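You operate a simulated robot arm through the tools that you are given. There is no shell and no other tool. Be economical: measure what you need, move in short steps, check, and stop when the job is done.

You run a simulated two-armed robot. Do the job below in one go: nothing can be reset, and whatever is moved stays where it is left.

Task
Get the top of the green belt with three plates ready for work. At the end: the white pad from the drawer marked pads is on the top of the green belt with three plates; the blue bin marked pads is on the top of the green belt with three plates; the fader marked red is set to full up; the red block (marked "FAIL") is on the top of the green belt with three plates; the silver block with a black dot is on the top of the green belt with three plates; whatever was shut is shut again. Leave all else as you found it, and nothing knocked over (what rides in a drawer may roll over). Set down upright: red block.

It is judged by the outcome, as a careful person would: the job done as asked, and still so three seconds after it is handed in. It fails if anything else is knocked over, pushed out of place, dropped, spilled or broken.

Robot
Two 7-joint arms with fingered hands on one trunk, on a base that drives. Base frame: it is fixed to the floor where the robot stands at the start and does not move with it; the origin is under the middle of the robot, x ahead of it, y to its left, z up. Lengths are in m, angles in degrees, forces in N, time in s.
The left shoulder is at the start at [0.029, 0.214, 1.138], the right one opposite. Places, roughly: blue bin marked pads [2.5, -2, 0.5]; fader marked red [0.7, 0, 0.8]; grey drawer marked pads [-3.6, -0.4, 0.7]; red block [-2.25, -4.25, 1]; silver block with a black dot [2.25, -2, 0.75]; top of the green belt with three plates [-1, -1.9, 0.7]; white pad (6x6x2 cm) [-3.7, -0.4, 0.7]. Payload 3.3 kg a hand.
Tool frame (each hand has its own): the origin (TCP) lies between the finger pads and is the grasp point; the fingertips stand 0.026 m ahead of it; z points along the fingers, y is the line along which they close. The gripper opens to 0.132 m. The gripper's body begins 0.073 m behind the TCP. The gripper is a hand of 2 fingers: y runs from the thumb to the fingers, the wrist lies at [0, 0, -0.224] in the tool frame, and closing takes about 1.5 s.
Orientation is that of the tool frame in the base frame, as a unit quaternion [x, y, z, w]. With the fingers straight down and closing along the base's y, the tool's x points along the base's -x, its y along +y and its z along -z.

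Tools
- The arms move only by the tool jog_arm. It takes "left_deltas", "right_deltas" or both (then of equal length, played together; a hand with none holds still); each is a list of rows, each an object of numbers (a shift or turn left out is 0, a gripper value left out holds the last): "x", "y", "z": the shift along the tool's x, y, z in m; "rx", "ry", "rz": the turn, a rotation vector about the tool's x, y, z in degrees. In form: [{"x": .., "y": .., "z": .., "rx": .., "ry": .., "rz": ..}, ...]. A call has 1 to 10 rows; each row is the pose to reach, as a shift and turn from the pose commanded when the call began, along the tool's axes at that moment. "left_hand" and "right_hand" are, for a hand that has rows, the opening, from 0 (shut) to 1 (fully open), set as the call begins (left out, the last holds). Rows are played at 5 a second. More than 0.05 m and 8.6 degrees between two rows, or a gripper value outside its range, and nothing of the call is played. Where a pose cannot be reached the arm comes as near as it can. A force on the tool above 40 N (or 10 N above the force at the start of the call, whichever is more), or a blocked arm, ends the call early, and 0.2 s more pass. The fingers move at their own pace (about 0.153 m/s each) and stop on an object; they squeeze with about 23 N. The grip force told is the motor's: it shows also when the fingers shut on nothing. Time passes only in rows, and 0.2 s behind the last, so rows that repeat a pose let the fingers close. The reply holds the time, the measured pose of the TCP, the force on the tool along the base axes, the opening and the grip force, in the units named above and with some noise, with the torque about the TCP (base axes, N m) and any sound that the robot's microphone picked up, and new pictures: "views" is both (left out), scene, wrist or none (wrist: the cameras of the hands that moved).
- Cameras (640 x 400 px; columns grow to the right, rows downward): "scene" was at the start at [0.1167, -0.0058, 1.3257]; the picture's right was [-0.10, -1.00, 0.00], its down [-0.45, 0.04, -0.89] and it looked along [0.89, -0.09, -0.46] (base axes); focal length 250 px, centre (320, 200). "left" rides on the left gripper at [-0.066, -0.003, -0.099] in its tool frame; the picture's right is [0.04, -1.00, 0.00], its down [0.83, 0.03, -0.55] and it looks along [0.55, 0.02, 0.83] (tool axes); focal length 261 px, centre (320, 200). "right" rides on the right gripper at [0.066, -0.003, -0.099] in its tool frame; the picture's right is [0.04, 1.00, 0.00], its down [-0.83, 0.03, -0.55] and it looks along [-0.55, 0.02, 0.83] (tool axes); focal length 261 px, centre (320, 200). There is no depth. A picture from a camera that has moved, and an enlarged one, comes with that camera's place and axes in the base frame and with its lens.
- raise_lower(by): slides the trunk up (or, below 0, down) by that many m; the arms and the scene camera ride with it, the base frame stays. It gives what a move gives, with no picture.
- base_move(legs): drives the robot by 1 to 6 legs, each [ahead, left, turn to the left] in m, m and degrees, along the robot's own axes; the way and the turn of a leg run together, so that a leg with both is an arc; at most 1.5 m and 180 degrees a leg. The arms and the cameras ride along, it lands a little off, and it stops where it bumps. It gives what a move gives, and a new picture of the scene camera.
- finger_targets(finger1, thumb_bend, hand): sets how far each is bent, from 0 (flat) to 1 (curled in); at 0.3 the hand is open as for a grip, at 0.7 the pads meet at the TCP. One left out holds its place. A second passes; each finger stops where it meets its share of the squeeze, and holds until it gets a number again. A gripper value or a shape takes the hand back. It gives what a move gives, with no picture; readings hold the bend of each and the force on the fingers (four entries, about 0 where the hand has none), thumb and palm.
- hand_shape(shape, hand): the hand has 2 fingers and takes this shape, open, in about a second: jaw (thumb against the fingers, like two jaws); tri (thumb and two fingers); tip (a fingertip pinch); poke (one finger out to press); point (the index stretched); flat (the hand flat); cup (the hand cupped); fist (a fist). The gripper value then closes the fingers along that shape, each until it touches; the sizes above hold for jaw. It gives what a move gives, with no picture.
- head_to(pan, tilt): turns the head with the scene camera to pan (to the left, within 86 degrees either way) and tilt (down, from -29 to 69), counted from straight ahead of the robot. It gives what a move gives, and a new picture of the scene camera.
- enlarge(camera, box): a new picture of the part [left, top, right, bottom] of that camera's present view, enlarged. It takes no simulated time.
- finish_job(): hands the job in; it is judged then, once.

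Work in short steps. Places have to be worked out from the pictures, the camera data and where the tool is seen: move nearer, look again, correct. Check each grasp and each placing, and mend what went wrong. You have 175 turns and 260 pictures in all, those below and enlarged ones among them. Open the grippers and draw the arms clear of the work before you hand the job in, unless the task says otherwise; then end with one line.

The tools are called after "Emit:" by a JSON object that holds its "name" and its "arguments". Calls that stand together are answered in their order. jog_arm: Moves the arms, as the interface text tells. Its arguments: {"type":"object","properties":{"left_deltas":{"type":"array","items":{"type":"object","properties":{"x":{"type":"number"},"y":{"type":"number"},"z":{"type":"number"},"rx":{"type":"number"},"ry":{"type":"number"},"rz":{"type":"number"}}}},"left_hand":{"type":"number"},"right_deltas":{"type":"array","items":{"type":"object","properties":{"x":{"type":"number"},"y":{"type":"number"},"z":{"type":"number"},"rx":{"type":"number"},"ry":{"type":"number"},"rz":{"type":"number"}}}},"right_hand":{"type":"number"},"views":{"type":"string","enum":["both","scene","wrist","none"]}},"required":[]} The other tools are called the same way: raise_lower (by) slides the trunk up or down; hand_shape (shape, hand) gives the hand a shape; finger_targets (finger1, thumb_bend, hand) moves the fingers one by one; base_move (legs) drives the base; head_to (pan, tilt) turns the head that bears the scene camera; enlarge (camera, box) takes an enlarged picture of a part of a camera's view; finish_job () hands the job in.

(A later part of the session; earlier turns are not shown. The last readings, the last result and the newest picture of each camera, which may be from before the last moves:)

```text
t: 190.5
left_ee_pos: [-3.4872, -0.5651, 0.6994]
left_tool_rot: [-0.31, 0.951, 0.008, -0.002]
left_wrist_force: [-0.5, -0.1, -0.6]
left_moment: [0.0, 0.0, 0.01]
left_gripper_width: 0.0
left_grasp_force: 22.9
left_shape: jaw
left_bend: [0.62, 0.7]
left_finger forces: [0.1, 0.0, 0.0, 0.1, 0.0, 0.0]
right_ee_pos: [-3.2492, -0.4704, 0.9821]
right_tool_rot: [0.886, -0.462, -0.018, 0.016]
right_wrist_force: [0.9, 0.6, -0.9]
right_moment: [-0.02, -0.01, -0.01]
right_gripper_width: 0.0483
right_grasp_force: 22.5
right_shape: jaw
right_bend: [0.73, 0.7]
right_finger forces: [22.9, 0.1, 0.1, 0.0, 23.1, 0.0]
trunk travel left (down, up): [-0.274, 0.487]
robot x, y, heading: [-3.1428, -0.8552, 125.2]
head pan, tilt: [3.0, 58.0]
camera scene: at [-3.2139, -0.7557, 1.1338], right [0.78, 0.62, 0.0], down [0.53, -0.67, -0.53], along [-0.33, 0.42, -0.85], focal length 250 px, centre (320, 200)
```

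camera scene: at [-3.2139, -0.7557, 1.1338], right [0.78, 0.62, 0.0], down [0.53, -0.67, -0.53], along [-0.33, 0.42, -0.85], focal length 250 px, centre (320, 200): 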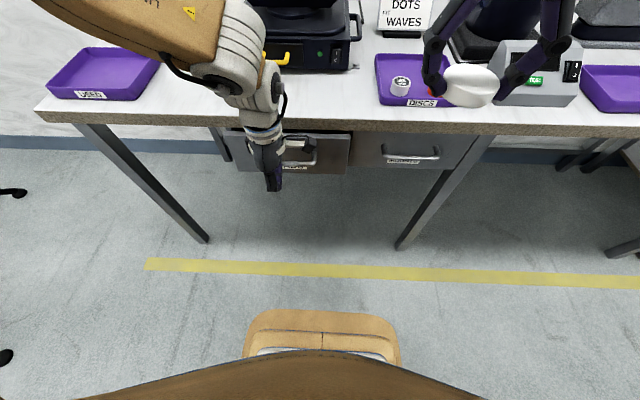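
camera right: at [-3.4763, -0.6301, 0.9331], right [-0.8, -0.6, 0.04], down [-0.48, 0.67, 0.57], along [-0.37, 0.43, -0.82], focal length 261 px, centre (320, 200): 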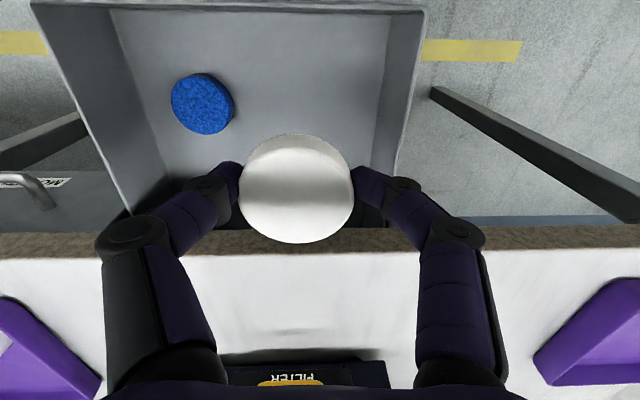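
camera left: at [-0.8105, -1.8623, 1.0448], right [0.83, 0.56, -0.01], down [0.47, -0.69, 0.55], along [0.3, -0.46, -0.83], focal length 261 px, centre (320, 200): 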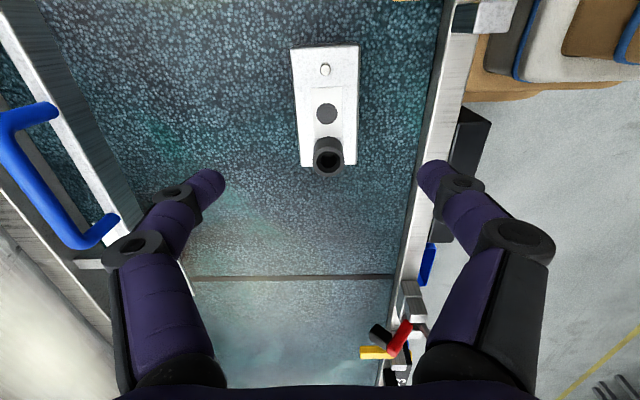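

The drawer is nearly shut, but the hand's body would meet the bench edge if I went on. I tilt the left hand 35° so that its fingertips lead, then push the rest.

Emit:
{"name": "jog_arm", "arguments": {"left_deltas": [{"y": -0.02}, {"y": -0.03, "rx": -8}, {"y": -0.03, "rx": -16}, {"y": -0.03, "rx": -24}, {"y": -0.03, "rx": -32}, {"y": -0.03, "rx": -38}]}}

```text
t: 191.9
left_ee_pos: [-3.471, -0.588, 0.7013]
left_tool_rot: [-0.297, 0.894, 0.319, -0.101]
left_wrist_force: [-0.2, -0.2, -0.2]
left_moment: [0.0, -0.01, 0.0]
left_gripper_width: 0.0
left_grasp_force: 22.9
left_shape: jaw
left_bend: [0.62, 0.7]
left_finger forces: [0.1, 0.0, 0.0, 0.0, 0.0, 0.0]
right_ee_pos: [-3.2498, -0.4699, 0.9811]
right_tool_rot: [0.886, -0.463, -0.018, 0.015]
right_wrist_force: [-1.3, 0.1, -0.6]
right_moment: [-0.02, 0.0, -0.02]
right_gripper_width: 0.0485
right_grasp_force: 22.5
right_shape: jaw
right_bend: [0.73, 0.7]
right_finger forces: [22.9, 0.0, 0.0, 0.0, 23.0, 0.0]
trunk travel left (down, up): [-0.274, 0.487]
robot x, y, heading: [-3.1447, -0.852, 125.3]
head pan, tilt: [3.0, 58.0]
camera scene: at [-3.2137, -0.756, 1.1339], right [0.78, 0.62, 0.0], down [0.53, -0.67, -0.53], along [-0.33, 0.42, -0.85], focal length 250 px, centre (320, 200)
camera left: at [-3.3795, -0.6009, 0.7769], right [0.43, -0.64, -0.63], down [-0.48, -0.76, 0.44], along [-0.76, 0.11, -0.64], focal length 261 px, centre (320, 200)
```

scene: 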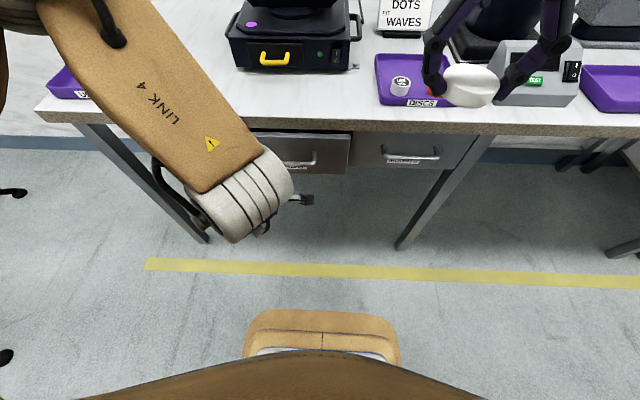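
left: 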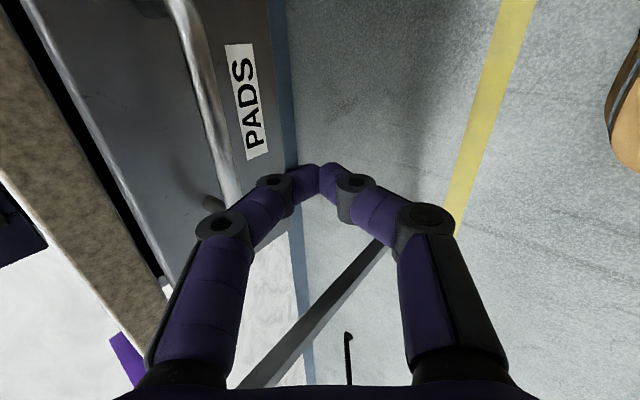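

The fingertips should press the drawer's face below the bar, so I tilt another 22° and lower 4 cm for clearance under the bench edge.

Emit:
{"name": "jog_arm", "arguments": {"left_deltas": [{"y": -0.01, "z": 0.012, "rx": -7.5}, {"y": -0.02, "z": 0.024, "rx": -15}, {"y": -0.025, "z": 0.031, "rx": -22}]}}

```text
t: 192.7
left_ee_pos: [-3.5314, -0.5378, 0.6613]
left_tool_rot: [-0.291, 0.812, 0.478, -0.166]
left_wrist_force: [-0.1, -0.5, 0.1]
left_moment: [-0.01, -0.04, 0.01]
left_gripper_width: 0.0
left_grasp_force: 22.6
left_shape: jaw
left_bend: [0.62, 0.7]
left_finger forces: [0.1, 0.0, 0.0, 0.0, 0.1, 0.0]
left hand out of reach, approached as far as the arm can: row 2, 3
right_ee_pos: [-3.2496, -0.47, 0.9812]
right_tool_rot: [0.886, -0.463, -0.018, 0.014]
right_wrist_force: [1.3, -0.1, 0.5]
right_moment: [0.01, 0.02, -0.02]
right_gripper_width: 0.0486
right_grasp_force: 23.0
right_shape: jaw
right_bend: [0.73, 0.7]
right_finger forces: [22.9, 0.0, 0.0, 0.0, 23.1, 0.0]
trunk travel left (down, up): [-0.274, 0.487]
robot x, y, heading: [-3.1477, -0.8534, 125.2]
head pan, tilt: [3.0, 58.0]
camera scene: at [-3.2136, -0.7557, 1.1339], right [0.78, 0.62, 0.0], down [0.53, -0.67, -0.53], along [-0.33, 0.42, -0.85], focal length 250 px, centre (320, 200)
camera left: at [-3.4236, -0.5644, 0.7079], right [0.28, -0.4, -0.87], down [-0.35, -0.89, 0.29], along [-0.89, 0.23, -0.39], focal length 261 px, centre (320, 200)
```

scene: 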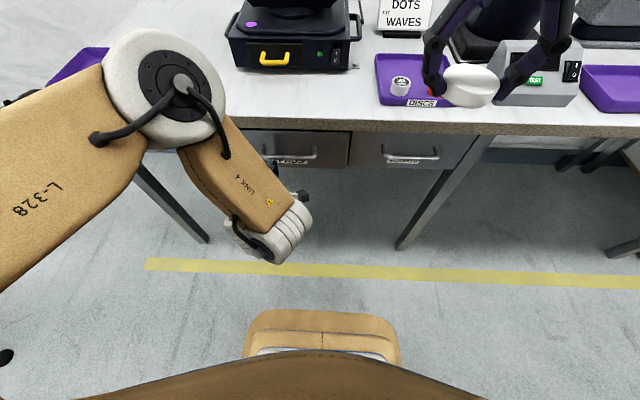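
left: 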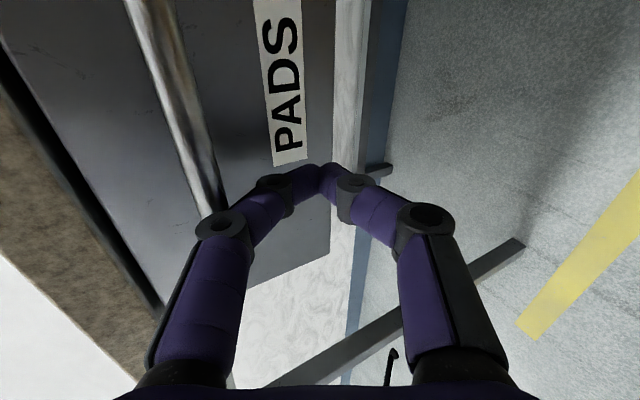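

Emit:
{"name": "enlarge", "arguments": {"camera": "scene", "box": [230, 110, 490, 220]}}

```text
2.46 times, centred on (360, 165) of scene
camera zoom: at [-3.2136, -0.7557, 1.1339], right [0.78, 0.62, 0.0], down [0.53, -0.67, -0.53], along [-0.33, 0.42, -0.85], focal length 616 px, centre (222, 286)
```

zoom: 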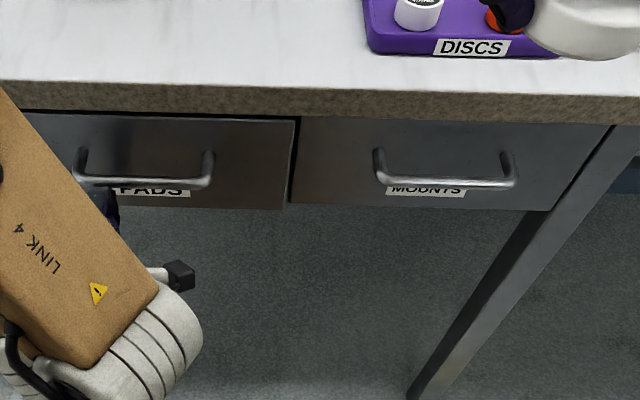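

The drawer front stands only about 1 cm proud. I push ahead in 1 cm steps until it resists.

Emit:
{"name": "jog_arm", "arguments": {"left_deltas": [{"y": 0.005, "z": 0.0087}, {"y": 0.01, "z": 0.0173}, {"y": 0.015, "z": 0.026}, {"y": 0.02, "z": 0.0347}, {"y": 0.025, "z": 0.0433}]}}

Emit:
{"name": "enlarge", "arguments": {"camera": "scene", "box": [230, 110, 490, 220]}}

```text
t: 193.8
left_ee_pos: [-3.5237, -0.5059, 0.6496]
left_tool_rot: [-0.268, 0.825, 0.474, -0.152]
left_wrist_force: [1.0, -0.9, -12.3]
left_moment: [0.07, 0.06, -0.03]
left_gripper_width: 0.0001
left_grasp_force: 23.2
left_shape: jaw
left_bend: [0.58, 0.7]
left_finger forces: [11.8, 0.0, 0.0, 0.1, 0.0, 0.1]
right_ee_pos: [-3.2499, -0.471, 0.9821]
right_tool_rot: [0.886, -0.462, -0.018, 0.015]
right_wrist_force: [-0.2, 0.6, -0.6]
right_moment: [0.01, 0.01, -0.01]
right_gripper_width: 0.0485
right_grasp_force: 22.5
right_shape: jaw
right_bend: [0.73, 0.7]
right_finger forces: [22.9, 0.0, 0.1, 0.0, 23.1, 0.1]
trunk travel left (down, up): [-0.274, 0.487]
robot x, y, heading: [-3.1434, -0.8523, 125.2]
head pan, tilt: [3.0, 58.0]
stopped in row 5 (left hand): the force on the tool passed its limit (the readings are from after the stop); the commanded pose is now the measured one
camera scene: at [-3.2139, -0.756, 1.1338], right [0.78, 0.62, 0.0], down [0.53, -0.67, -0.53], along [-0.33, 0.42, -0.85], focal length 250 px, centre (320, 200)
camera left: at [-3.4207, -0.538, 0.6975], right [0.27, -0.43, -0.86], down [-0.41, -0.86, 0.31], along [-0.87, 0.27, -0.4], focal length 261 px, centre (320, 200)
```

scene: 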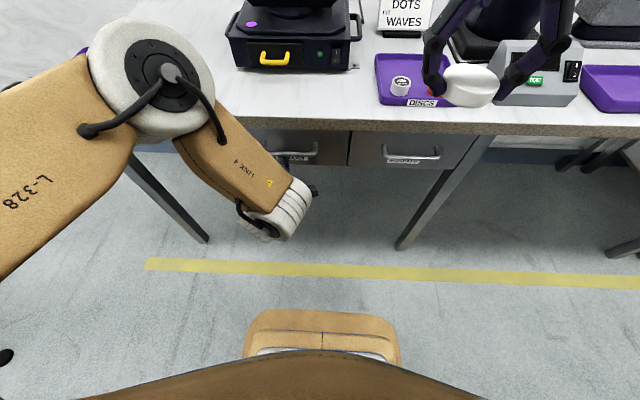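
left: 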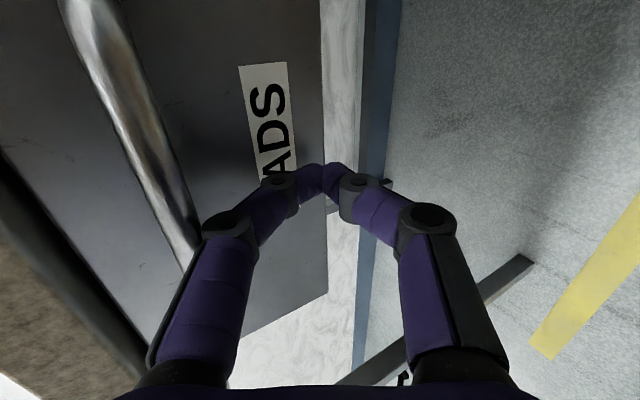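

```text
2.46 times, centred on (360, 165) of scene
camera zoom: at [-3.2139, -0.756, 1.1338], right [0.78, 0.62, 0.0], down [0.53, -0.67, -0.53], along [-0.33, 0.42, -0.85], focal length 616 px, centre (222, 286)
```

zoom: 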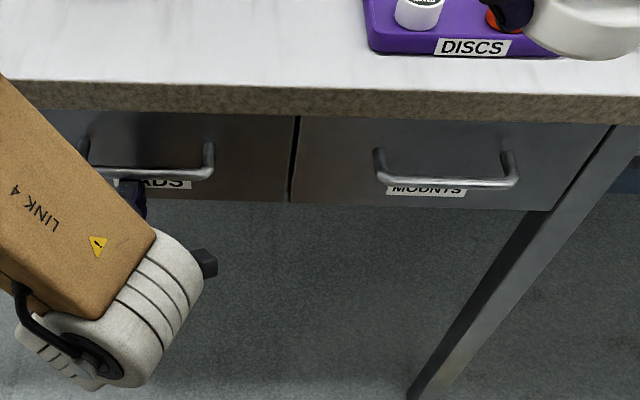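

The PADS drawer front is now in line with its neighbour. I withdraw the left hand straight back, slightly downward first.

Emit:
{"name": "jog_arm", "arguments": {"left_deltas": [{"y": -0.01, "z": -0.004}, {"y": -0.022, "z": -0.02}, {"y": -0.034, "z": -0.046}, {"y": -0.05, "z": -0.08}], "views": "none"}}

Emit:
{"name": "base_move", "arguments": {"legs": [[-0.35, 0, 0]]}}

Emit:
{"name": "enlarge", "arguments": {"camera": "scene", "box": [200, 20, 480, 180]}}

```text
t: 194.8
left_ee_pos: [-3.5228, -0.5406, 0.6448]
left_tool_rot: [-0.287, 0.817, 0.472, -0.164]
left_wrist_force: [0.5, -0.1, 0.0]
left_moment: [0.02, 0.01, -0.05]
left_gripper_width: 0.0
left_grasp_force: 23.5
left_shape: jaw
left_bend: [0.6, 0.7]
left_finger forces: [0.0, 0.0, 0.1, 0.0, 0.0, 0.0]
left hand out of reach, approached as far as the arm can: row 3, 4
right_ee_pos: [-3.2485, -0.4708, 0.9819]
right_tool_rot: [0.886, -0.463, -0.019, 0.015]
right_wrist_force: [0.4, -0.6, -0.3]
right_moment: [0.0, -0.01, 0.02]
right_gripper_width: 0.0486
right_grasp_force: 22.4
right_shape: jaw
right_bend: [0.73, 0.7]
right_finger forces: [22.9, 0.1, 0.0, 0.0, 23.0, 0.0]
trunk travel left (down, up): [-0.274, 0.487]
robot x, y, heading: [-3.1445, -0.85, 125.5]
head pan, tilt: [3.0, 58.0]
```

```text
t: 197.1
left_ee_pos: [-3.3168, -0.8282, 0.6454]
left_tool_rot: [-0.285, 0.819, 0.472, -0.161]
left_wrist_force: [-0.3, -0.6, 0.3]
left_moment: [0.02, 0.03, 0.02]
left_gripper_width: 0.0
left_grasp_force: 22.3
left_shape: jaw
left_bend: [0.6, 0.7]
left_finger forces: [0.1, 0.0, 0.1, 0.0, 0.0, 0.0]
right_ee_pos: [-3.0436, -0.7605, 0.9821]
right_tool_rot: [0.885, -0.465, -0.019, 0.015]
right_wrist_force: [-0.3, -0.1, -0.9]
right_moment: [-0.03, -0.03, 0.01]
right_gripper_width: 0.0484
right_grasp_force: 23.0
right_shape: jaw
right_bend: [0.73, 0.7]
right_finger forces: [22.9, 0.1, 0.1, 0.0, 23.2, 0.0]
trunk travel left (down, up): [-0.274, 0.487]
robot x, y, heading: [-2.9385, -1.1449, 124.9]
head pan, tilt: [3.0, 58.0]
camera scene: at [-3.0089, -1.0456, 1.134], right [0.79, 0.62, 0.0], down [0.52, -0.67, -0.53], along [-0.33, 0.42, -0.85], focal length 250 px, centre (320, 200)
```

scene: 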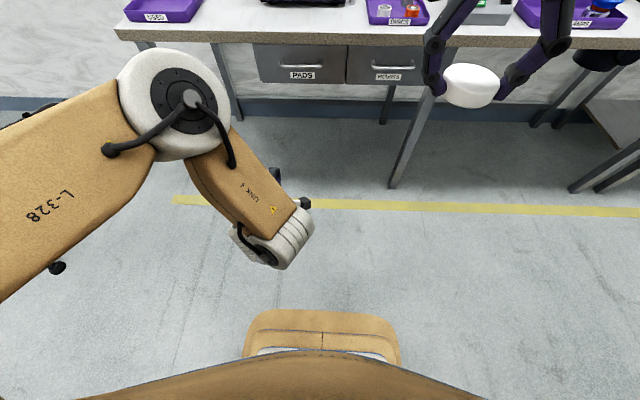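

```text
2.29 times, centred on (340, 100) of scene
camera zoom: at [-3.0089, -1.0456, 1.134], right [0.79, 0.62, 0.0], down [0.52, -0.67, -0.53], along [-0.33, 0.42, -0.85], focal length 572 px, centre (274, 429)
```

zoom: 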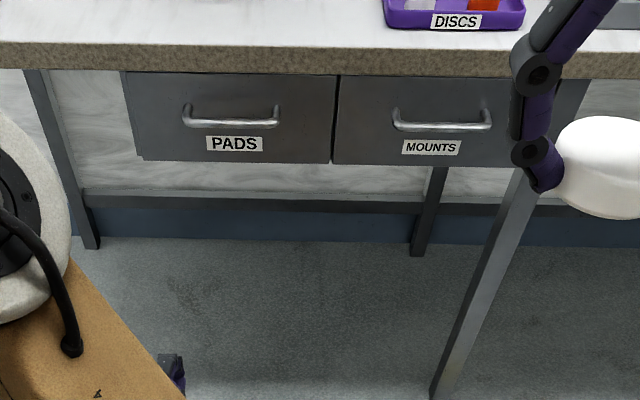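

The drawer is flush shut. I restore the left hand to pointing down, higher up, before driving on.

Emit:
{"name": "jog_arm", "arguments": {"left_hand": 0.75, "left_deltas": [{"y": 0.02, "z": -0.012, "rx": 7.5}, {"y": 0.05, "z": -0.025, "rx": 15}, {"y": 0.08, "z": -0.04, "rx": 22.5}, {"y": 0.11, "z": -0.055, "rx": 30}, {"y": 0.14, "z": -0.07, "rx": 37.5}, {"y": 0.17, "z": -0.085, "rx": 45}, {"y": 0.19, "z": -0.1, "rx": 52.5}, {"y": 0.2, "z": -0.11, "rx": 58}], "views": "none"}}

Emit:
{"name": "head_to", "arguments": {"pan": 0, "tilt": 22}}

Emit:
{"name": "base_move", "arguments": {"legs": [[0, 0, -179]]}}

```text
t: 198.9
left_ee_pos: [-3.3018, -0.8313, 0.8696]
left_tool_rot: [-0.329, 0.944, 0.016, -0.002]
left_wrist_force: [-0.5, 0.7, -0.9]
left_moment: [-0.02, 0.02, 0.01]
left_gripper_width: 0.0989
left_grasp_force: 0.0
left_shape: jaw
left_bend: [0.64, 0.5]
left_finger forces: [0.0, 0.0, 0.0, 0.0, 0.1, 0.0]
left hand out of reach, approached as far as the arm can: row 7, 8
right_ee_pos: [-3.0436, -0.7604, 0.9823]
right_tool_rot: [0.885, -0.465, -0.018, 0.015]
right_wrist_force: [-0.3, -0.2, -0.9]
right_moment: [-0.01, -0.03, 0.01]
right_gripper_width: 0.0485
right_grasp_force: 23.2
right_shape: jaw
right_bend: [0.73, 0.7]
right_finger forces: [23.0, 0.1, 0.1, 0.0, 23.1, 0.1]
trunk travel left (down, up): [-0.274, 0.487]
robot x, y, heading: [-2.9397, -1.1469, 125.4]
head pan, tilt: [3.0, 58.0]
```

```text
t: 199.9
left_ee_pos: [-3.3026, -0.832, 0.8667]
left_tool_rot: [-0.328, 0.945, 0.017, -0.002]
left_wrist_force: [-0.4, 0.0, 0.5]
left_moment: [-0.02, 0.01, -0.02]
left_gripper_width: 0.0987
left_grasp_force: 0.0
left_shape: jaw
left_bend: [0.64, 0.5]
left_finger forces: [0.0, 0.0, 0.0, 0.0, 0.0, 0.0]
right_ee_pos: [-3.0437, -0.7605, 0.982]
right_tool_rot: [0.885, -0.465, -0.019, 0.015]
right_wrist_force: [0.3, -0.4, -0.6]
right_moment: [-0.03, 0.05, -0.01]
right_gripper_width: 0.0485
right_grasp_force: 22.5
right_shape: jaw
right_bend: [0.73, 0.7]
right_finger forces: [22.8, 0.1, 0.1, 0.0, 23.2, 0.0]
trunk travel left (down, up): [-0.274, 0.487]
robot x, y, heading: [-2.938, -1.1422, 125.0]
head pan, tilt: [0.0, 22.0]
camera scene: at [-3.0199, -1.0236, 1.1864], right [0.82, 0.57, 0.0], down [0.22, -0.31, -0.93], along [-0.53, 0.76, -0.38], focal length 250 px, centre (320, 200)
```

scene: 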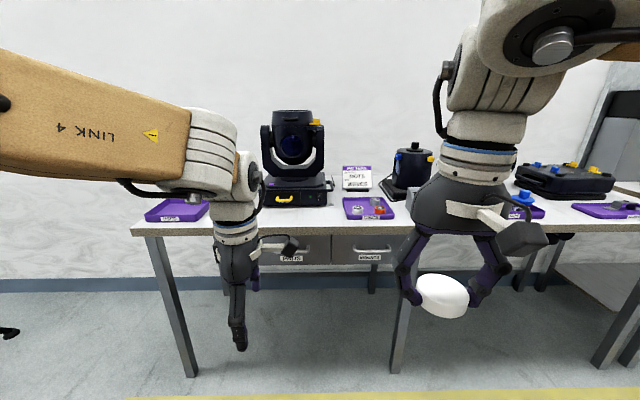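

```text
t: 205.3
left_ee_pos: [-2.4668, -1.0722, 0.8683]
left_tool_rot: [0.715, 0.699, 0.015, 0.002]
left_wrist_force: [-7.0, 5.1, 1.9]
left_moment: [-0.11, -0.26, 0.22]
left_gripper_width: 0.0965
left_grasp_force: 0.1
left_shape: jaw
left_bend: [0.65, 0.5]
left_finger forces: [7.6, 0.0, 0.0, 0.1, 0.1, 0.1]
right_ee_pos: [-2.5868, -1.3257, 0.9813]
right_tool_rot: [0.068, 0.997, 0.021, 0.011]
right_wrist_force: [0.0, 0.2, 0.3]
right_moment: [0.02, 0.02, 0.01]
right_gripper_width: 0.0483
right_grasp_force: 23.2
right_shape: jaw
right_bend: [0.73, 0.7]
right_finger forces: [22.6, 0.1, 0.1, 0.0, 23.0, 0.1]
trunk travel left (down, up): [-0.274, 0.487]
robot x, y, heading: [-2.9393, -1.1405, -7.5]
head pan, tilt: [0.0, 22.0]
stopped in leg 1: the force on the tool passed its limit (the readings are from after the stop); the commanded pose is now the measured one
camera scene: at [-2.7979, -1.1583, 1.1866], right [-0.13, -0.99, 0.0], down [-0.37, 0.05, -0.93], along [0.92, -0.12, -0.37], focal length 250 px, centre (320, 200)
```

scene: 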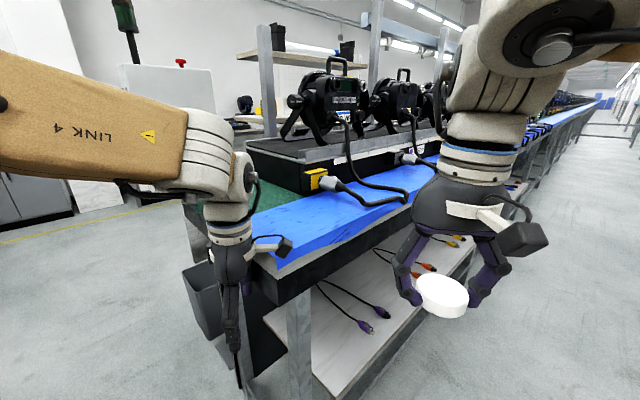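

The left hand lightly brushed the edge of the blue-topped table while turning. I turn back a little, move away from it, and then finish the turn.

Emit:
{"name": "base_move", "arguments": {"legs": [[0, 0, 15], [-0.5, -0.25, 0], [0, 0, -60]]}}

```text
t: 212.1
left_ee_pos: [-3.0295, -1.7546, 0.8672]
left_tool_rot: [0.933, 0.358, 0.012, 0.007]
left_wrist_force: [0.4, 0.6, 0.0]
left_moment: [0.0, 0.01, 0.0]
left_gripper_width: 0.0988
left_grasp_force: 0.0
left_shape: jaw
left_bend: [0.64, 0.5]
left_finger forces: [0.0, 0.1, 0.1, 0.0, 0.0, 0.1]
right_ee_pos: [-3.2966, -1.8391, 0.9824]
right_tool_rot: [0.457, 0.889, 0.015, 0.019]
right_wrist_force: [0.5, 0.3, 0.4]
right_moment: [0.02, 0.0, 0.02]
right_gripper_width: 0.0482
right_grasp_force: 22.8
right_shape: jaw
right_bend: [0.73, 0.7]
right_finger forces: [22.4, 0.0, 0.1, 0.0, 22.6, 0.0]
trunk travel left (down, up): [-0.274, 0.487]
robot x, y, heading: [-3.4052, -1.4602, -54.1]
head pan, tilt: [0.0, 22.0]
camera scene: at [-3.3203, -1.5699, 1.1865], right [-0.81, -0.59, 0.0], down [-0.22, 0.3, -0.93], along [0.54, -0.75, -0.37], focal length 250 px, centre (320, 200)
```

scene: 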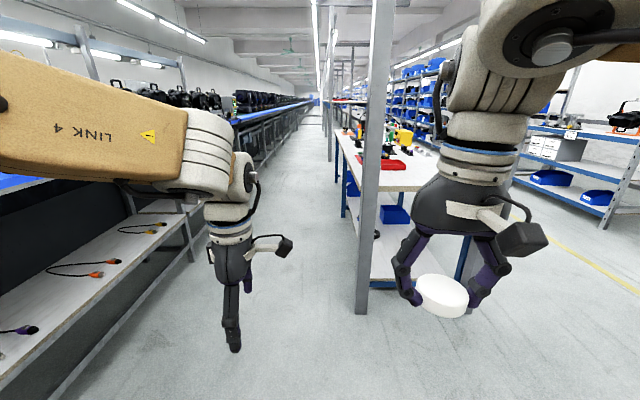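

Emit:
{"name": "enlarge", "arguments": {"camera": "scene", "box": [310, 80, 450, 190]}}

```text
3.64 times, centred on (380, 135) of scene
camera zoom: at [-3.3203, -1.5699, 1.1865], right [-0.81, -0.59, 0.0], down [-0.22, 0.3, -0.93], along [0.54, -0.75, -0.37], focal length 910 px, centre (102, 436)
```

zoom: 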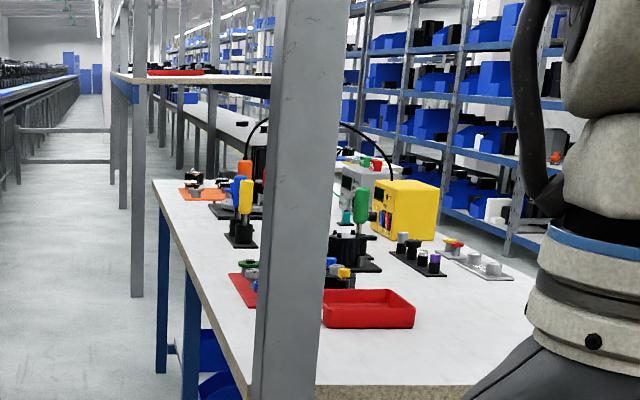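

The red block's rough place is beyond the pillar, at the table with tools. I shift left into the aisle between the line and that table, drive 1.5 m, and look to the right.

Emit:
{"name": "base_move", "arguments": {"legs": [[0, 0.4, 0], [1.5, 0, 0], [0.6, 0, 0]]}}

Emit:
{"name": "head_to", "arguments": {"pan": -45, "tilt": 20}}

```text
t: 224.7
left_ee_pos: [-1.484, -3.235, 0.8676]
left_tool_rot: [0.937, 0.35, 0.013, 0.008]
left_wrist_force: [0.2, 0.0, -0.1]
left_moment: [0.04, 0.04, 0.0]
left_gripper_width: 0.0987
left_grasp_force: 0.2
left_shape: jaw
left_bend: [0.64, 0.5]
left_finger forces: [0.0, 0.0, 0.0, 0.0, 0.1, 0.0]
right_ee_pos: [-1.753, -3.3139, 0.981]
right_tool_rot: [0.465, 0.885, 0.015, 0.018]
right_wrist_force: [-0.5, 0.5, -0.5]
right_moment: [0.0, 0.01, 0.0]
right_gripper_width: 0.0483
right_grasp_force: 22.7
right_shape: jaw
right_bend: [0.73, 0.7]
right_finger forces: [22.4, 0.1, 0.0, 0.0, 22.7, 0.1]
trunk travel left (down, up): [-0.274, 0.487]
robot x, y, heading: [-1.855, -2.932, -55.0]
head pan, tilt: [0.0, 22.0]
camera scene: at [-1.7726, -3.0445, 1.1864], right [-0.82, -0.57, 0.0], down [-0.22, 0.31, -0.93], along [0.53, -0.76, -0.38], focal length 250 px, centre (320, 200)
```

scene: 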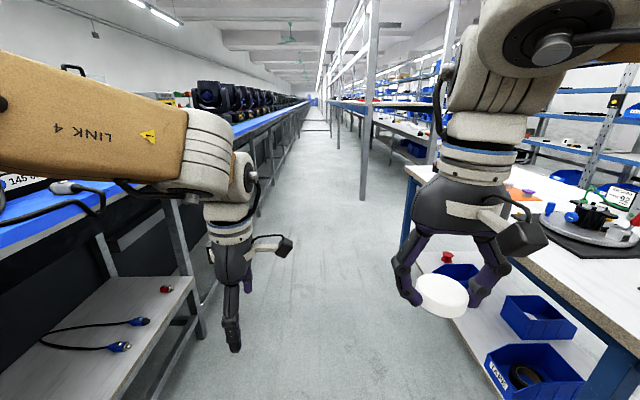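

```text
t: 225.8
left_ee_pos: [-1.4836, -3.2347, 0.8679]
left_tool_rot: [0.937, 0.349, 0.013, 0.008]
left_wrist_force: [1.2, -0.2, -0.6]
left_moment: [0.02, -0.05, -0.01]
left_gripper_width: 0.0986
left_grasp_force: 0.0
left_shape: jaw
left_bend: [0.64, 0.5]
left_finger forces: [0.1, 0.0, 0.0, 0.0, 0.1, 0.1]
right_ee_pos: [-1.753, -3.3152, 0.982]
right_tool_rot: [0.466, 0.884, 0.016, 0.017]
right_wrist_force: [0.3, -0.9, -0.1]
right_moment: [0.01, 0.01, 0.02]
right_gripper_width: 0.0485
right_grasp_force: 23.8
right_shape: jaw
right_bend: [0.73, 0.7]
right_finger forces: [22.4, 0.0, 0.0, 0.0, 22.7, 0.0]
trunk travel left (down, up): [-0.274, 0.487]
robot x, y, heading: [-1.8564, -2.9324, -55.0]
head pan, tilt: [-45.0, 20.0]
camera scene: at [-1.8421, -3.06, 1.1897], right [-0.98, 0.17, 0.0], down [0.06, 0.34, -0.94], along [-0.16, -0.93, -0.34], focal length 250 px, centre (320, 200)
```

scene: 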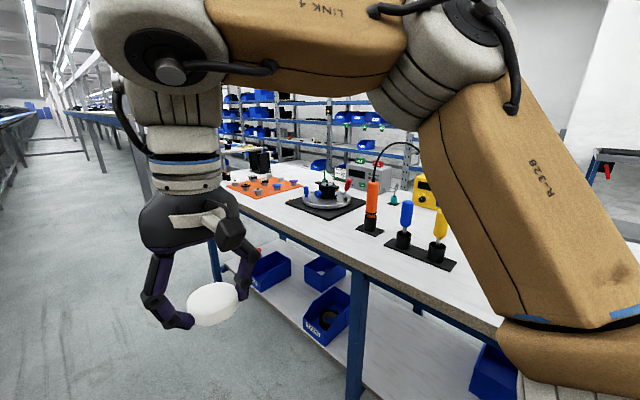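

The table's gear is in view. I turn right to face the table and enlarge to find the red FAIL block.

Emit:
{"name": "base_move", "arguments": {"legs": [[0.35, 0, 0], [0, 0, -89.5]]}}

Emit:
{"name": "head_to", "arguments": {"pan": 0, "tilt": 25}}

Emit:
{"name": "enlarge", "arguments": {"camera": "scene", "box": [160, 80, 480, 280]}}

```text
t: 231.8
left_ee_pos: [-1.9531, -3.5932, 0.8675]
left_tool_rot: [0.913, -0.408, 0.003, 0.014]
left_wrist_force: [-0.1, -0.3, -0.1]
left_moment: [0.01, 0.03, -0.02]
left_gripper_width: 0.0988
left_grasp_force: 0.0
left_shape: jaw
left_bend: [0.64, 0.5]
left_finger forces: [0.0, 0.0, 0.0, 0.1, 0.1, 0.0]
right_ee_pos: [-2.0367, -3.3262, 0.982]
right_tool_rot: [0.952, 0.304, -0.001, 0.023]
right_wrist_force: [-0.5, -0.6, -0.2]
right_moment: [0.01, 0.03, 0.01]
right_gripper_width: 0.0481
right_grasp_force: 22.5
right_shape: jaw
right_bend: [0.73, 0.7]
right_finger forces: [22.2, 0.0, 0.0, 0.0, 22.4, 0.0]
trunk travel left (down, up): [-0.274, 0.487]
robot x, y, heading: [-1.6539, -3.2163, -144.3]
head pan, tilt: [-45.0, 20.0]
camera scene: at [-1.7857, -3.2281, 1.1897], right [0.16, 0.99, 0.0], down [0.34, -0.05, -0.94], along [-0.93, 0.15, -0.34], focal length 250 px, centre (320, 200)
```

scene: 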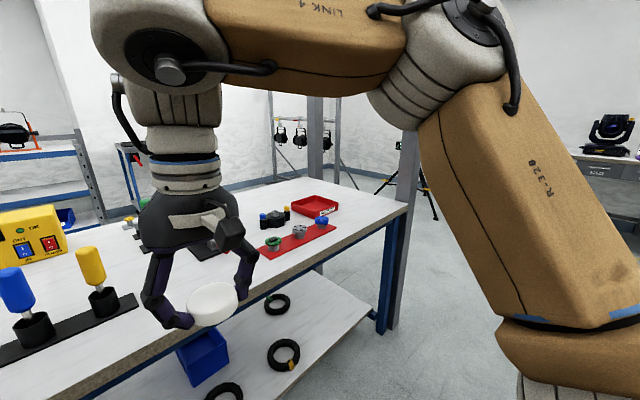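

```text
t: 233.0
left_ee_pos: [-1.953, -3.5933, 0.8674]
left_tool_rot: [0.913, -0.408, 0.002, 0.014]
left_wrist_force: [-0.6, 0.6, -1.0]
left_moment: [-0.01, 0.0, 0.0]
left_gripper_width: 0.0986
left_grasp_force: 0.1
left_shape: jaw
left_bend: [0.64, 0.5]
left_finger forces: [0.0, 0.1, 0.0, 0.0, 0.1, 0.0]
right_ee_pos: [-2.0374, -3.3256, 0.9812]
right_tool_rot: [0.952, 0.304, -0.002, 0.024]
right_wrist_force: [-0.7, 0.2, -0.3]
right_moment: [0.02, 0.01, 0.03]
right_gripper_width: 0.0481
right_grasp_force: 22.6
right_shape: jaw
right_bend: [0.73, 0.7]
right_finger forces: [22.2, 0.1, 0.1, 0.0, 22.5, 0.0]
trunk travel left (down, up): [-0.274, 0.487]
robot x, y, heading: [-1.6549, -3.2157, -144.0]
head pan, tilt: [0.0, 25.0]
camera scene: at [-1.7684, -3.2968, 1.1816], right [-0.59, 0.81, 0.0], down [0.34, 0.25, -0.91], along [-0.73, -0.53, -0.42], focal length 250 px, centre (320, 200)
```

scene: 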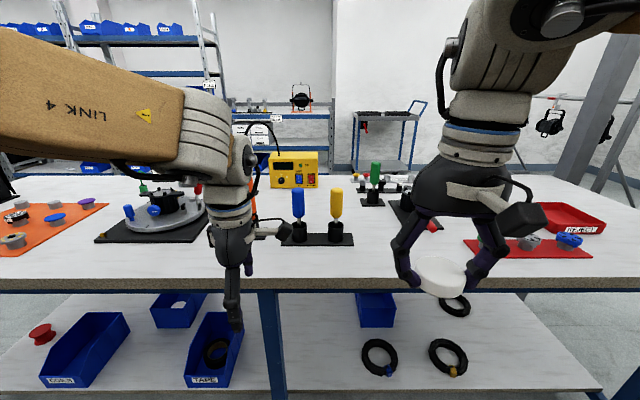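

```text
2.00 times, centred on (320, 180) of scene
camera zoom: at [-1.7684, -3.2968, 1.1816], right [-0.59, 0.81, 0.0], down [0.34, 0.25, -0.91], along [-0.73, -0.53, -0.42], focal length 500 px, centre (320, 240)
```

zoom: 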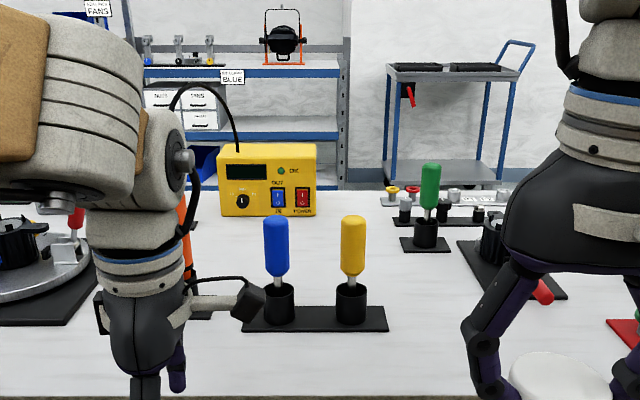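

The rough place is hidden behind my left arm. I shift 0.45 m left along the table to see it.

Emit:
{"name": "base_move", "arguments": {"legs": [[0, 0.5, 0]]}}

Emit:
{"name": "enlarge", "arguments": {"camera": "scene", "box": [240, 90, 440, 240]}}

```text
t: 235.9
left_ee_pos: [-1.6673, -3.9898, 0.8691]
left_tool_rot: [0.912, -0.409, 0.003, 0.014]
left_wrist_force: [-0.3, 0.1, -0.6]
left_moment: [-0.02, 0.01, 0.02]
left_gripper_width: 0.0988
left_grasp_force: 0.0
left_shape: jaw
left_bend: [0.64, 0.5]
left_finger forces: [0.0, 0.0, 0.0, 0.1, 0.0, 0.1]
right_ee_pos: [-1.752, -3.7219, 0.9815]
right_tool_rot: [0.953, 0.303, -0.002, 0.023]
right_wrist_force: [0.0, 0.5, 0.0]
right_moment: [-0.01, 0.05, 0.01]
right_gripper_width: 0.0483
right_grasp_force: 23.3
right_shape: jaw
right_bend: [0.73, 0.7]
right_finger forces: [22.2, 0.0, 0.0, 0.0, 22.6, 0.0]
trunk travel left (down, up): [-0.274, 0.487]
robot x, y, heading: [-1.366, -3.6177, -143.9]
head pan, tilt: [0.0, 25.0]
camera scene: at [-1.4818, -3.6942, 1.1816], right [-0.58, 0.81, 0.0], down [0.34, 0.25, -0.91], along [-0.74, -0.53, -0.42], focal length 250 px, centre (320, 200)
```

scene: 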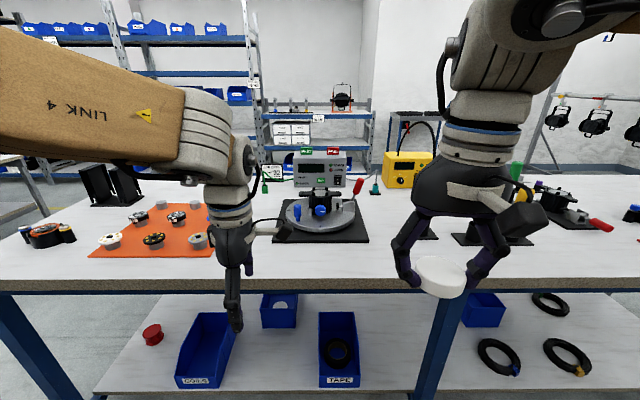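

```text
2.67 times, centred on (340, 165) of scene
camera zoom: at [-1.4818, -3.6942, 1.1816], right [-0.58, 0.81, 0.0], down [0.34, 0.25, -0.91], along [-0.74, -0.53, -0.42], focal length 667 px, centre (267, 293)
```

zoom: 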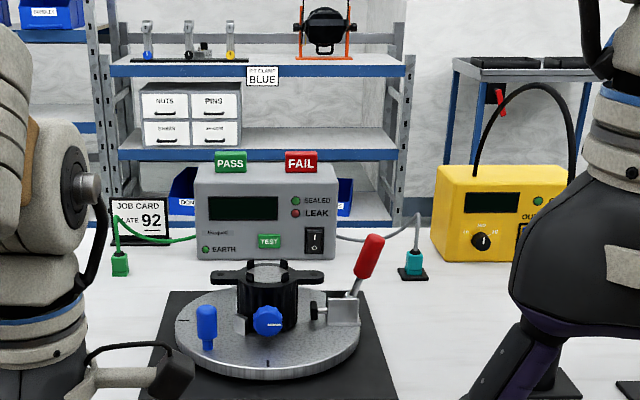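

The red FAIL block stands beside PASS on top of the grey tester, at z ≈ 1.0. I raise the trunk and turn the left hand back so that it closes sideways.

Emit:
{"name": "raise_lower", "arguments": {"by": 0.25}}

Emit:
{"name": "jog_arm", "arguments": {"left_deltas": [{"rz": -8.4}, {"rz": -16.8}, {"rz": -25.2}, {"rz": -33.6}, {"rz": -42}, {"rz": -50.4}, {"rz": -58.8}, {"rz": -67.2}, {"rz": -75.6}, {"rz": -84}], "views": "scene"}}

Emit:
{"name": "enlarge", "arguments": {"camera": "scene", "box": [260, 100, 400, 230]}}

```text
t: 238.4
left_ee_pos: [-1.6577, -3.983, 1.1611]
left_tool_rot: [0.911, -0.407, -0.024, 0.058]
left_wrist_force: [0.8, 0.2, -0.2]
left_moment: [-0.01, -0.02, 0.0]
left_gripper_width: 0.0986
left_grasp_force: 0.1
left_shape: jaw
left_bend: [0.64, 0.5]
left_finger forces: [0.0, 0.1, 0.0, 0.0, 0.1, 0.1]
right_ee_pos: [-1.7511, -3.7223, 1.2309]
right_tool_rot: [0.953, 0.302, -0.002, 0.023]
right_wrist_force: [-0.4, 0.9, -0.4]
right_moment: [0.03, 0.0, 0.03]
right_gripper_width: 0.0481
right_grasp_force: 23.2
right_shape: jaw
right_bend: [0.73, 0.7]
right_finger forces: [22.2, 0.0, 0.0, 0.0, 22.6, 0.1]
trunk travel left (down, up): [-0.524, 0.237]
robot x, y, heading: [-1.3723, -3.6132, -144.5]
head pan, tilt: [0.0, 25.0]
```

```text
t: 240.7
left_ee_pos: [-1.6584, -3.9832, 1.1605]
left_tool_rot: [0.949, 0.309, -0.057, 0.028]
left_wrist_force: [0.2, 0.1, -0.1]
left_moment: [0.0, -0.01, -0.01]
left_gripper_width: 0.0987
left_grasp_force: 0.0
left_shape: jaw
left_bend: [0.64, 0.5]
left_finger forces: [0.0, 0.0, 0.0, 0.0, 0.1, 0.0]
right_ee_pos: [-1.7516, -3.7222, 1.2329]
right_tool_rot: [0.953, 0.303, -0.001, 0.024]
right_wrist_force: [-0.2, 0.2, -0.1]
right_moment: [0.01, 0.0, 0.03]
right_gripper_width: 0.048
right_grasp_force: 23.5
right_shape: jaw
right_bend: [0.73, 0.7]
right_finger forces: [22.2, 0.0, 0.0, 0.1, 22.6, 0.0]
trunk travel left (down, up): [-0.524, 0.237]
robot x, y, heading: [-1.3699, -3.6153, -144.1]
head pan, tilt: [0.0, 25.0]
camera scene: at [-1.4538, -3.6737, 1.4336], right [-0.58, 0.81, 0.0], down [0.34, 0.25, -0.91], along [-0.74, -0.53, -0.42], focal length 250 px, centre (320, 200)
```

scene: 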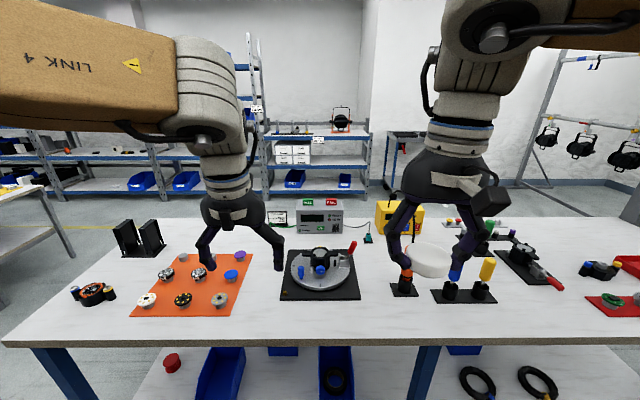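

```text
3.08 times, centred on (330, 165) of scene
camera zoom: at [-1.4538, -3.6737, 1.4336], right [-0.58, 0.81, 0.0], down [0.34, 0.25, -0.91], along [-0.74, -0.53, -0.42], focal length 770 px, centre (289, 308)
```

zoom: 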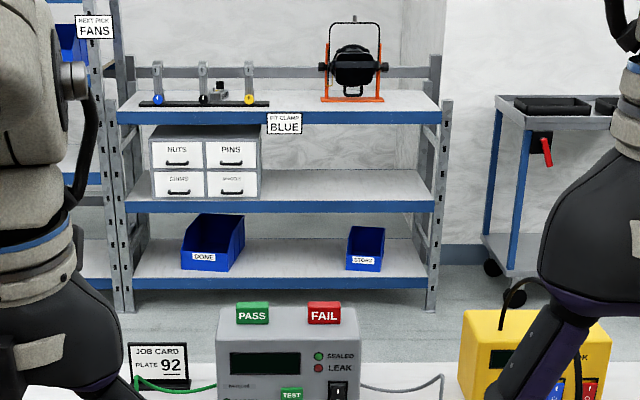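

The FAIL block triangulates to about (−2.35, −4.25, 0.93), near the table's far edge (n ≈ −4.5), so it is better taken from the other side. I look left to see whether the table's end can be rounded there.

Emit:
{"name": "head_to", "arguments": {"pan": 60, "tilt": 30}}

```text
t: 241.9
left_ee_pos: [-1.658, -3.9825, 1.1614]
left_tool_rot: [0.95, 0.307, -0.057, 0.028]
left_wrist_force: [-0.5, 0.2, 0.4]
left_moment: [-0.01, 0.0, 0.01]
left_gripper_width: 0.0988
left_grasp_force: 0.0
left_shape: jaw
left_bend: [0.64, 0.5]
left_finger forces: [0.0, 0.0, 0.0, 0.0, 0.0, 0.1]
right_ee_pos: [-1.7507, -3.7219, 1.2306]
right_tool_rot: [0.953, 0.303, -0.002, 0.023]
right_wrist_force: [0.2, -0.5, -0.3]
right_moment: [-0.03, -0.02, -0.02]
right_gripper_width: 0.0482
right_grasp_force: 23.5
right_shape: jaw
right_bend: [0.73, 0.7]
right_finger forces: [22.2, 0.1, 0.0, 0.1, 22.5, 0.1]
trunk travel left (down, up): [-0.524, 0.237]
robot x, y, heading: [-1.368, -3.6161, -144.4]
head pan, tilt: [60.0, 30.0]
camera scene: at [-1.37, -3.7098, 1.4257], right [-1.0, -0.1, 0.0], down [-0.05, 0.5, -0.87], along [0.09, -0.86, -0.5], focal length 250 px, centre (320, 200)
```

scene: 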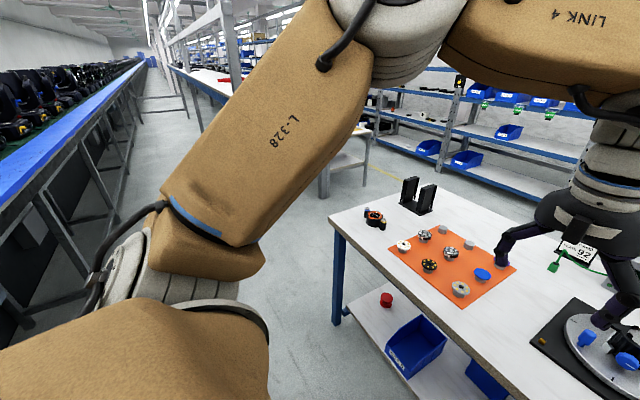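

There is a 1.35 m gap between this table's left end (t ≈ 3.04) and the next bench. I strafe left to it, pass through, and turn round on the far side.

Emit:
{"name": "head_to", "arguments": {"pan": 0, "tilt": 28}}

Emit:
{"name": "base_move", "arguments": {"legs": [[0, 0.8, 0], [0, 0.74, 0], [1.0, 0, 0]]}}

```text
t: 243.2
left_ee_pos: [-1.658, -3.9825, 1.1604]
left_tool_rot: [0.949, 0.308, -0.057, 0.028]
left_wrist_force: [0.8, -0.4, -0.6]
left_moment: [-0.02, -0.01, 0.01]
left_gripper_width: 0.0989
left_grasp_force: 0.1
left_shape: jaw
left_bend: [0.64, 0.5]
left_finger forces: [0.0, 0.0, 0.1, 0.1, 0.0, 0.1]
right_ee_pos: [-1.7519, -3.7224, 1.232]
right_tool_rot: [0.953, 0.303, -0.002, 0.024]
right_wrist_force: [0.4, -0.1, -0.7]
right_moment: [0.01, 0.03, 0.04]
right_gripper_width: 0.0482
right_grasp_force: 23.5
right_shape: jaw
right_bend: [0.73, 0.7]
right_finger forces: [22.1, 0.0, 0.1, 0.0, 22.5, 0.0]
trunk travel left (down, up): [-0.524, 0.237]
robot x, y, heading: [-1.3686, -3.6122, -144.6]
head pan, tilt: [0.0, 28.0]
camera scene: at [-1.4529, -3.6731, 1.4288], right [-0.58, 0.81, 0.0], down [0.38, 0.27, -0.88], along [-0.72, -0.52, -0.47], focal length 250 px, centre (320, 200)
```

scene: 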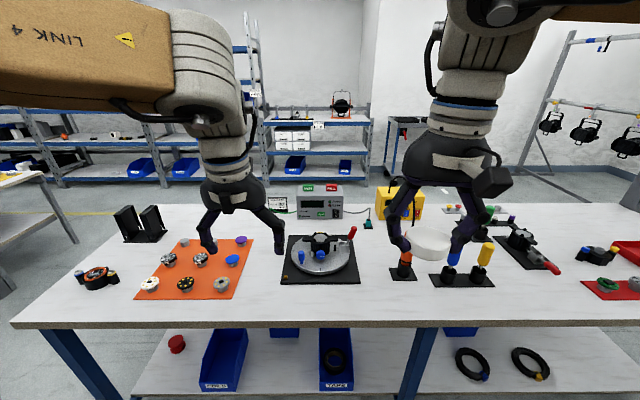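

```text
t: 256.0
left_ee_pos: [-1.597, -5.8193, 1.1614]
left_tool_rot: [0.952, 0.3, -0.057, 0.027]
left_wrist_force: [0.5, 0.9, -0.9]
left_moment: [0.03, -0.01, -0.01]
left_gripper_width: 0.0985
left_grasp_force: 0.1
left_shape: jaw
left_bend: [0.64, 0.5]
left_finger forces: [0.0, 0.0, 0.1, 0.0, 0.0, 0.0]
right_ee_pos: [-1.6869, -5.5592, 1.2317]
right_tool_rot: [0.955, 0.295, -0.002, 0.024]
right_wrist_force: [-0.4, 0.8, -0.1]
right_moment: [0.01, -0.03, 0.0]
right_gripper_width: 0.0481
right_grasp_force: 23.4
right_shape: jaw
right_bend: [0.73, 0.7]
right_finger forces: [22.2, 0.0, 0.0, 0.1, 22.6, 0.0]
trunk travel left (down, up): [-0.524, 0.237]
robot x, y, heading: [-1.3021, -5.4568, -145.5]
head pan, tilt: [0.0, 28.0]
camera scene: at [-1.3878, -5.5144, 1.4288], right [-0.57, 0.82, 0.0], down [0.39, 0.27, -0.88], along [-0.72, -0.5, -0.47], focal length 250 px, centre (320, 200)
```

scene: 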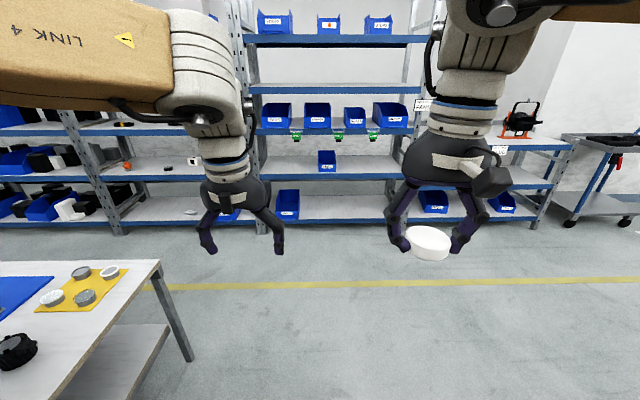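

Clear so far. I go on 1.0 m, turn right by 180° to face back toward the table, and strafe left to the tester.

Emit:
{"name": "base_move", "arguments": {"legs": [[1.0, 0, 0], [0, 0, -178.8], [0, 0.8, 0], [0, 0.75, 0]]}}

Emit:
{"name": "enlarge", "arguments": {"camera": "scene", "box": [200, 130, 480, 320]}}

```text
t: 276.1
left_ee_pos: [-2.8758, -4.4492, 1.161]
left_tool_rot: [-0.34, 0.938, 0.03, 0.055]
left_wrist_force: [-0.1, -0.1, -0.6]
left_moment: [-0.01, 0.0, 0.0]
left_gripper_width: 0.0988
left_grasp_force: 0.1
left_shape: jaw
left_bend: [0.64, 0.5]
left_finger forces: [0.1, 0.1, 0.0, 0.0, 0.0, 0.0]
right_ee_pos: [-2.7649, -4.7017, 1.2316]
right_tool_rot: [-0.334, 0.942, 0.024, 0.001]
right_wrist_force: [-0.2, 0.5, 0.1]
right_moment: [-0.02, 0.04, -0.01]
right_gripper_width: 0.0477
right_grasp_force: 22.7
right_shape: jaw
right_bend: [0.73, 0.7]
right_finger forces: [21.8, 0.0, 0.0, 0.0, 22.1, 0.0]
trunk travel left (down, up): [-0.524, 0.237]
robot x, y, heading: [-3.134, -4.8342, 39.6]
head pan, tilt: [0.0, 28.0]
camera scene: at [-3.0562, -4.7648, 1.4288], right [0.64, -0.77, 0.0], down [-0.36, -0.3, -0.88], along [0.68, 0.56, -0.47], focal length 250 px, centre (320, 200)
```

scene: 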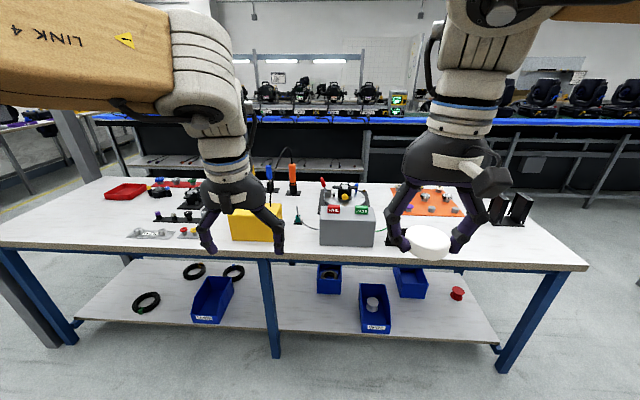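

```text
2.11 times, centred on (340, 225) of scene
camera zoom: at [-3.0562, -4.7648, 1.4288], right [0.64, -0.77, 0.0], down [-0.36, -0.3, -0.88], along [0.68, 0.56, -0.47], focal length 527 px, centre (278, 147)
```

zoom: 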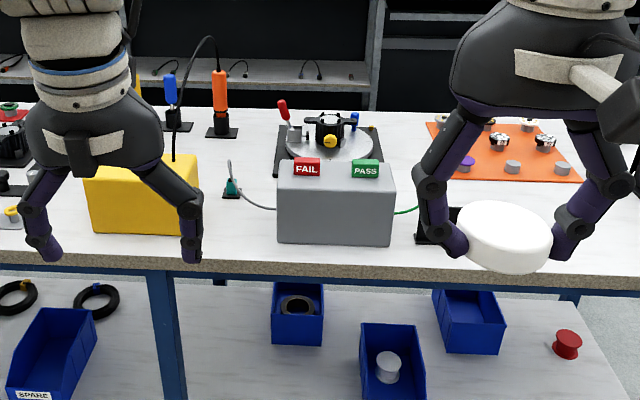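

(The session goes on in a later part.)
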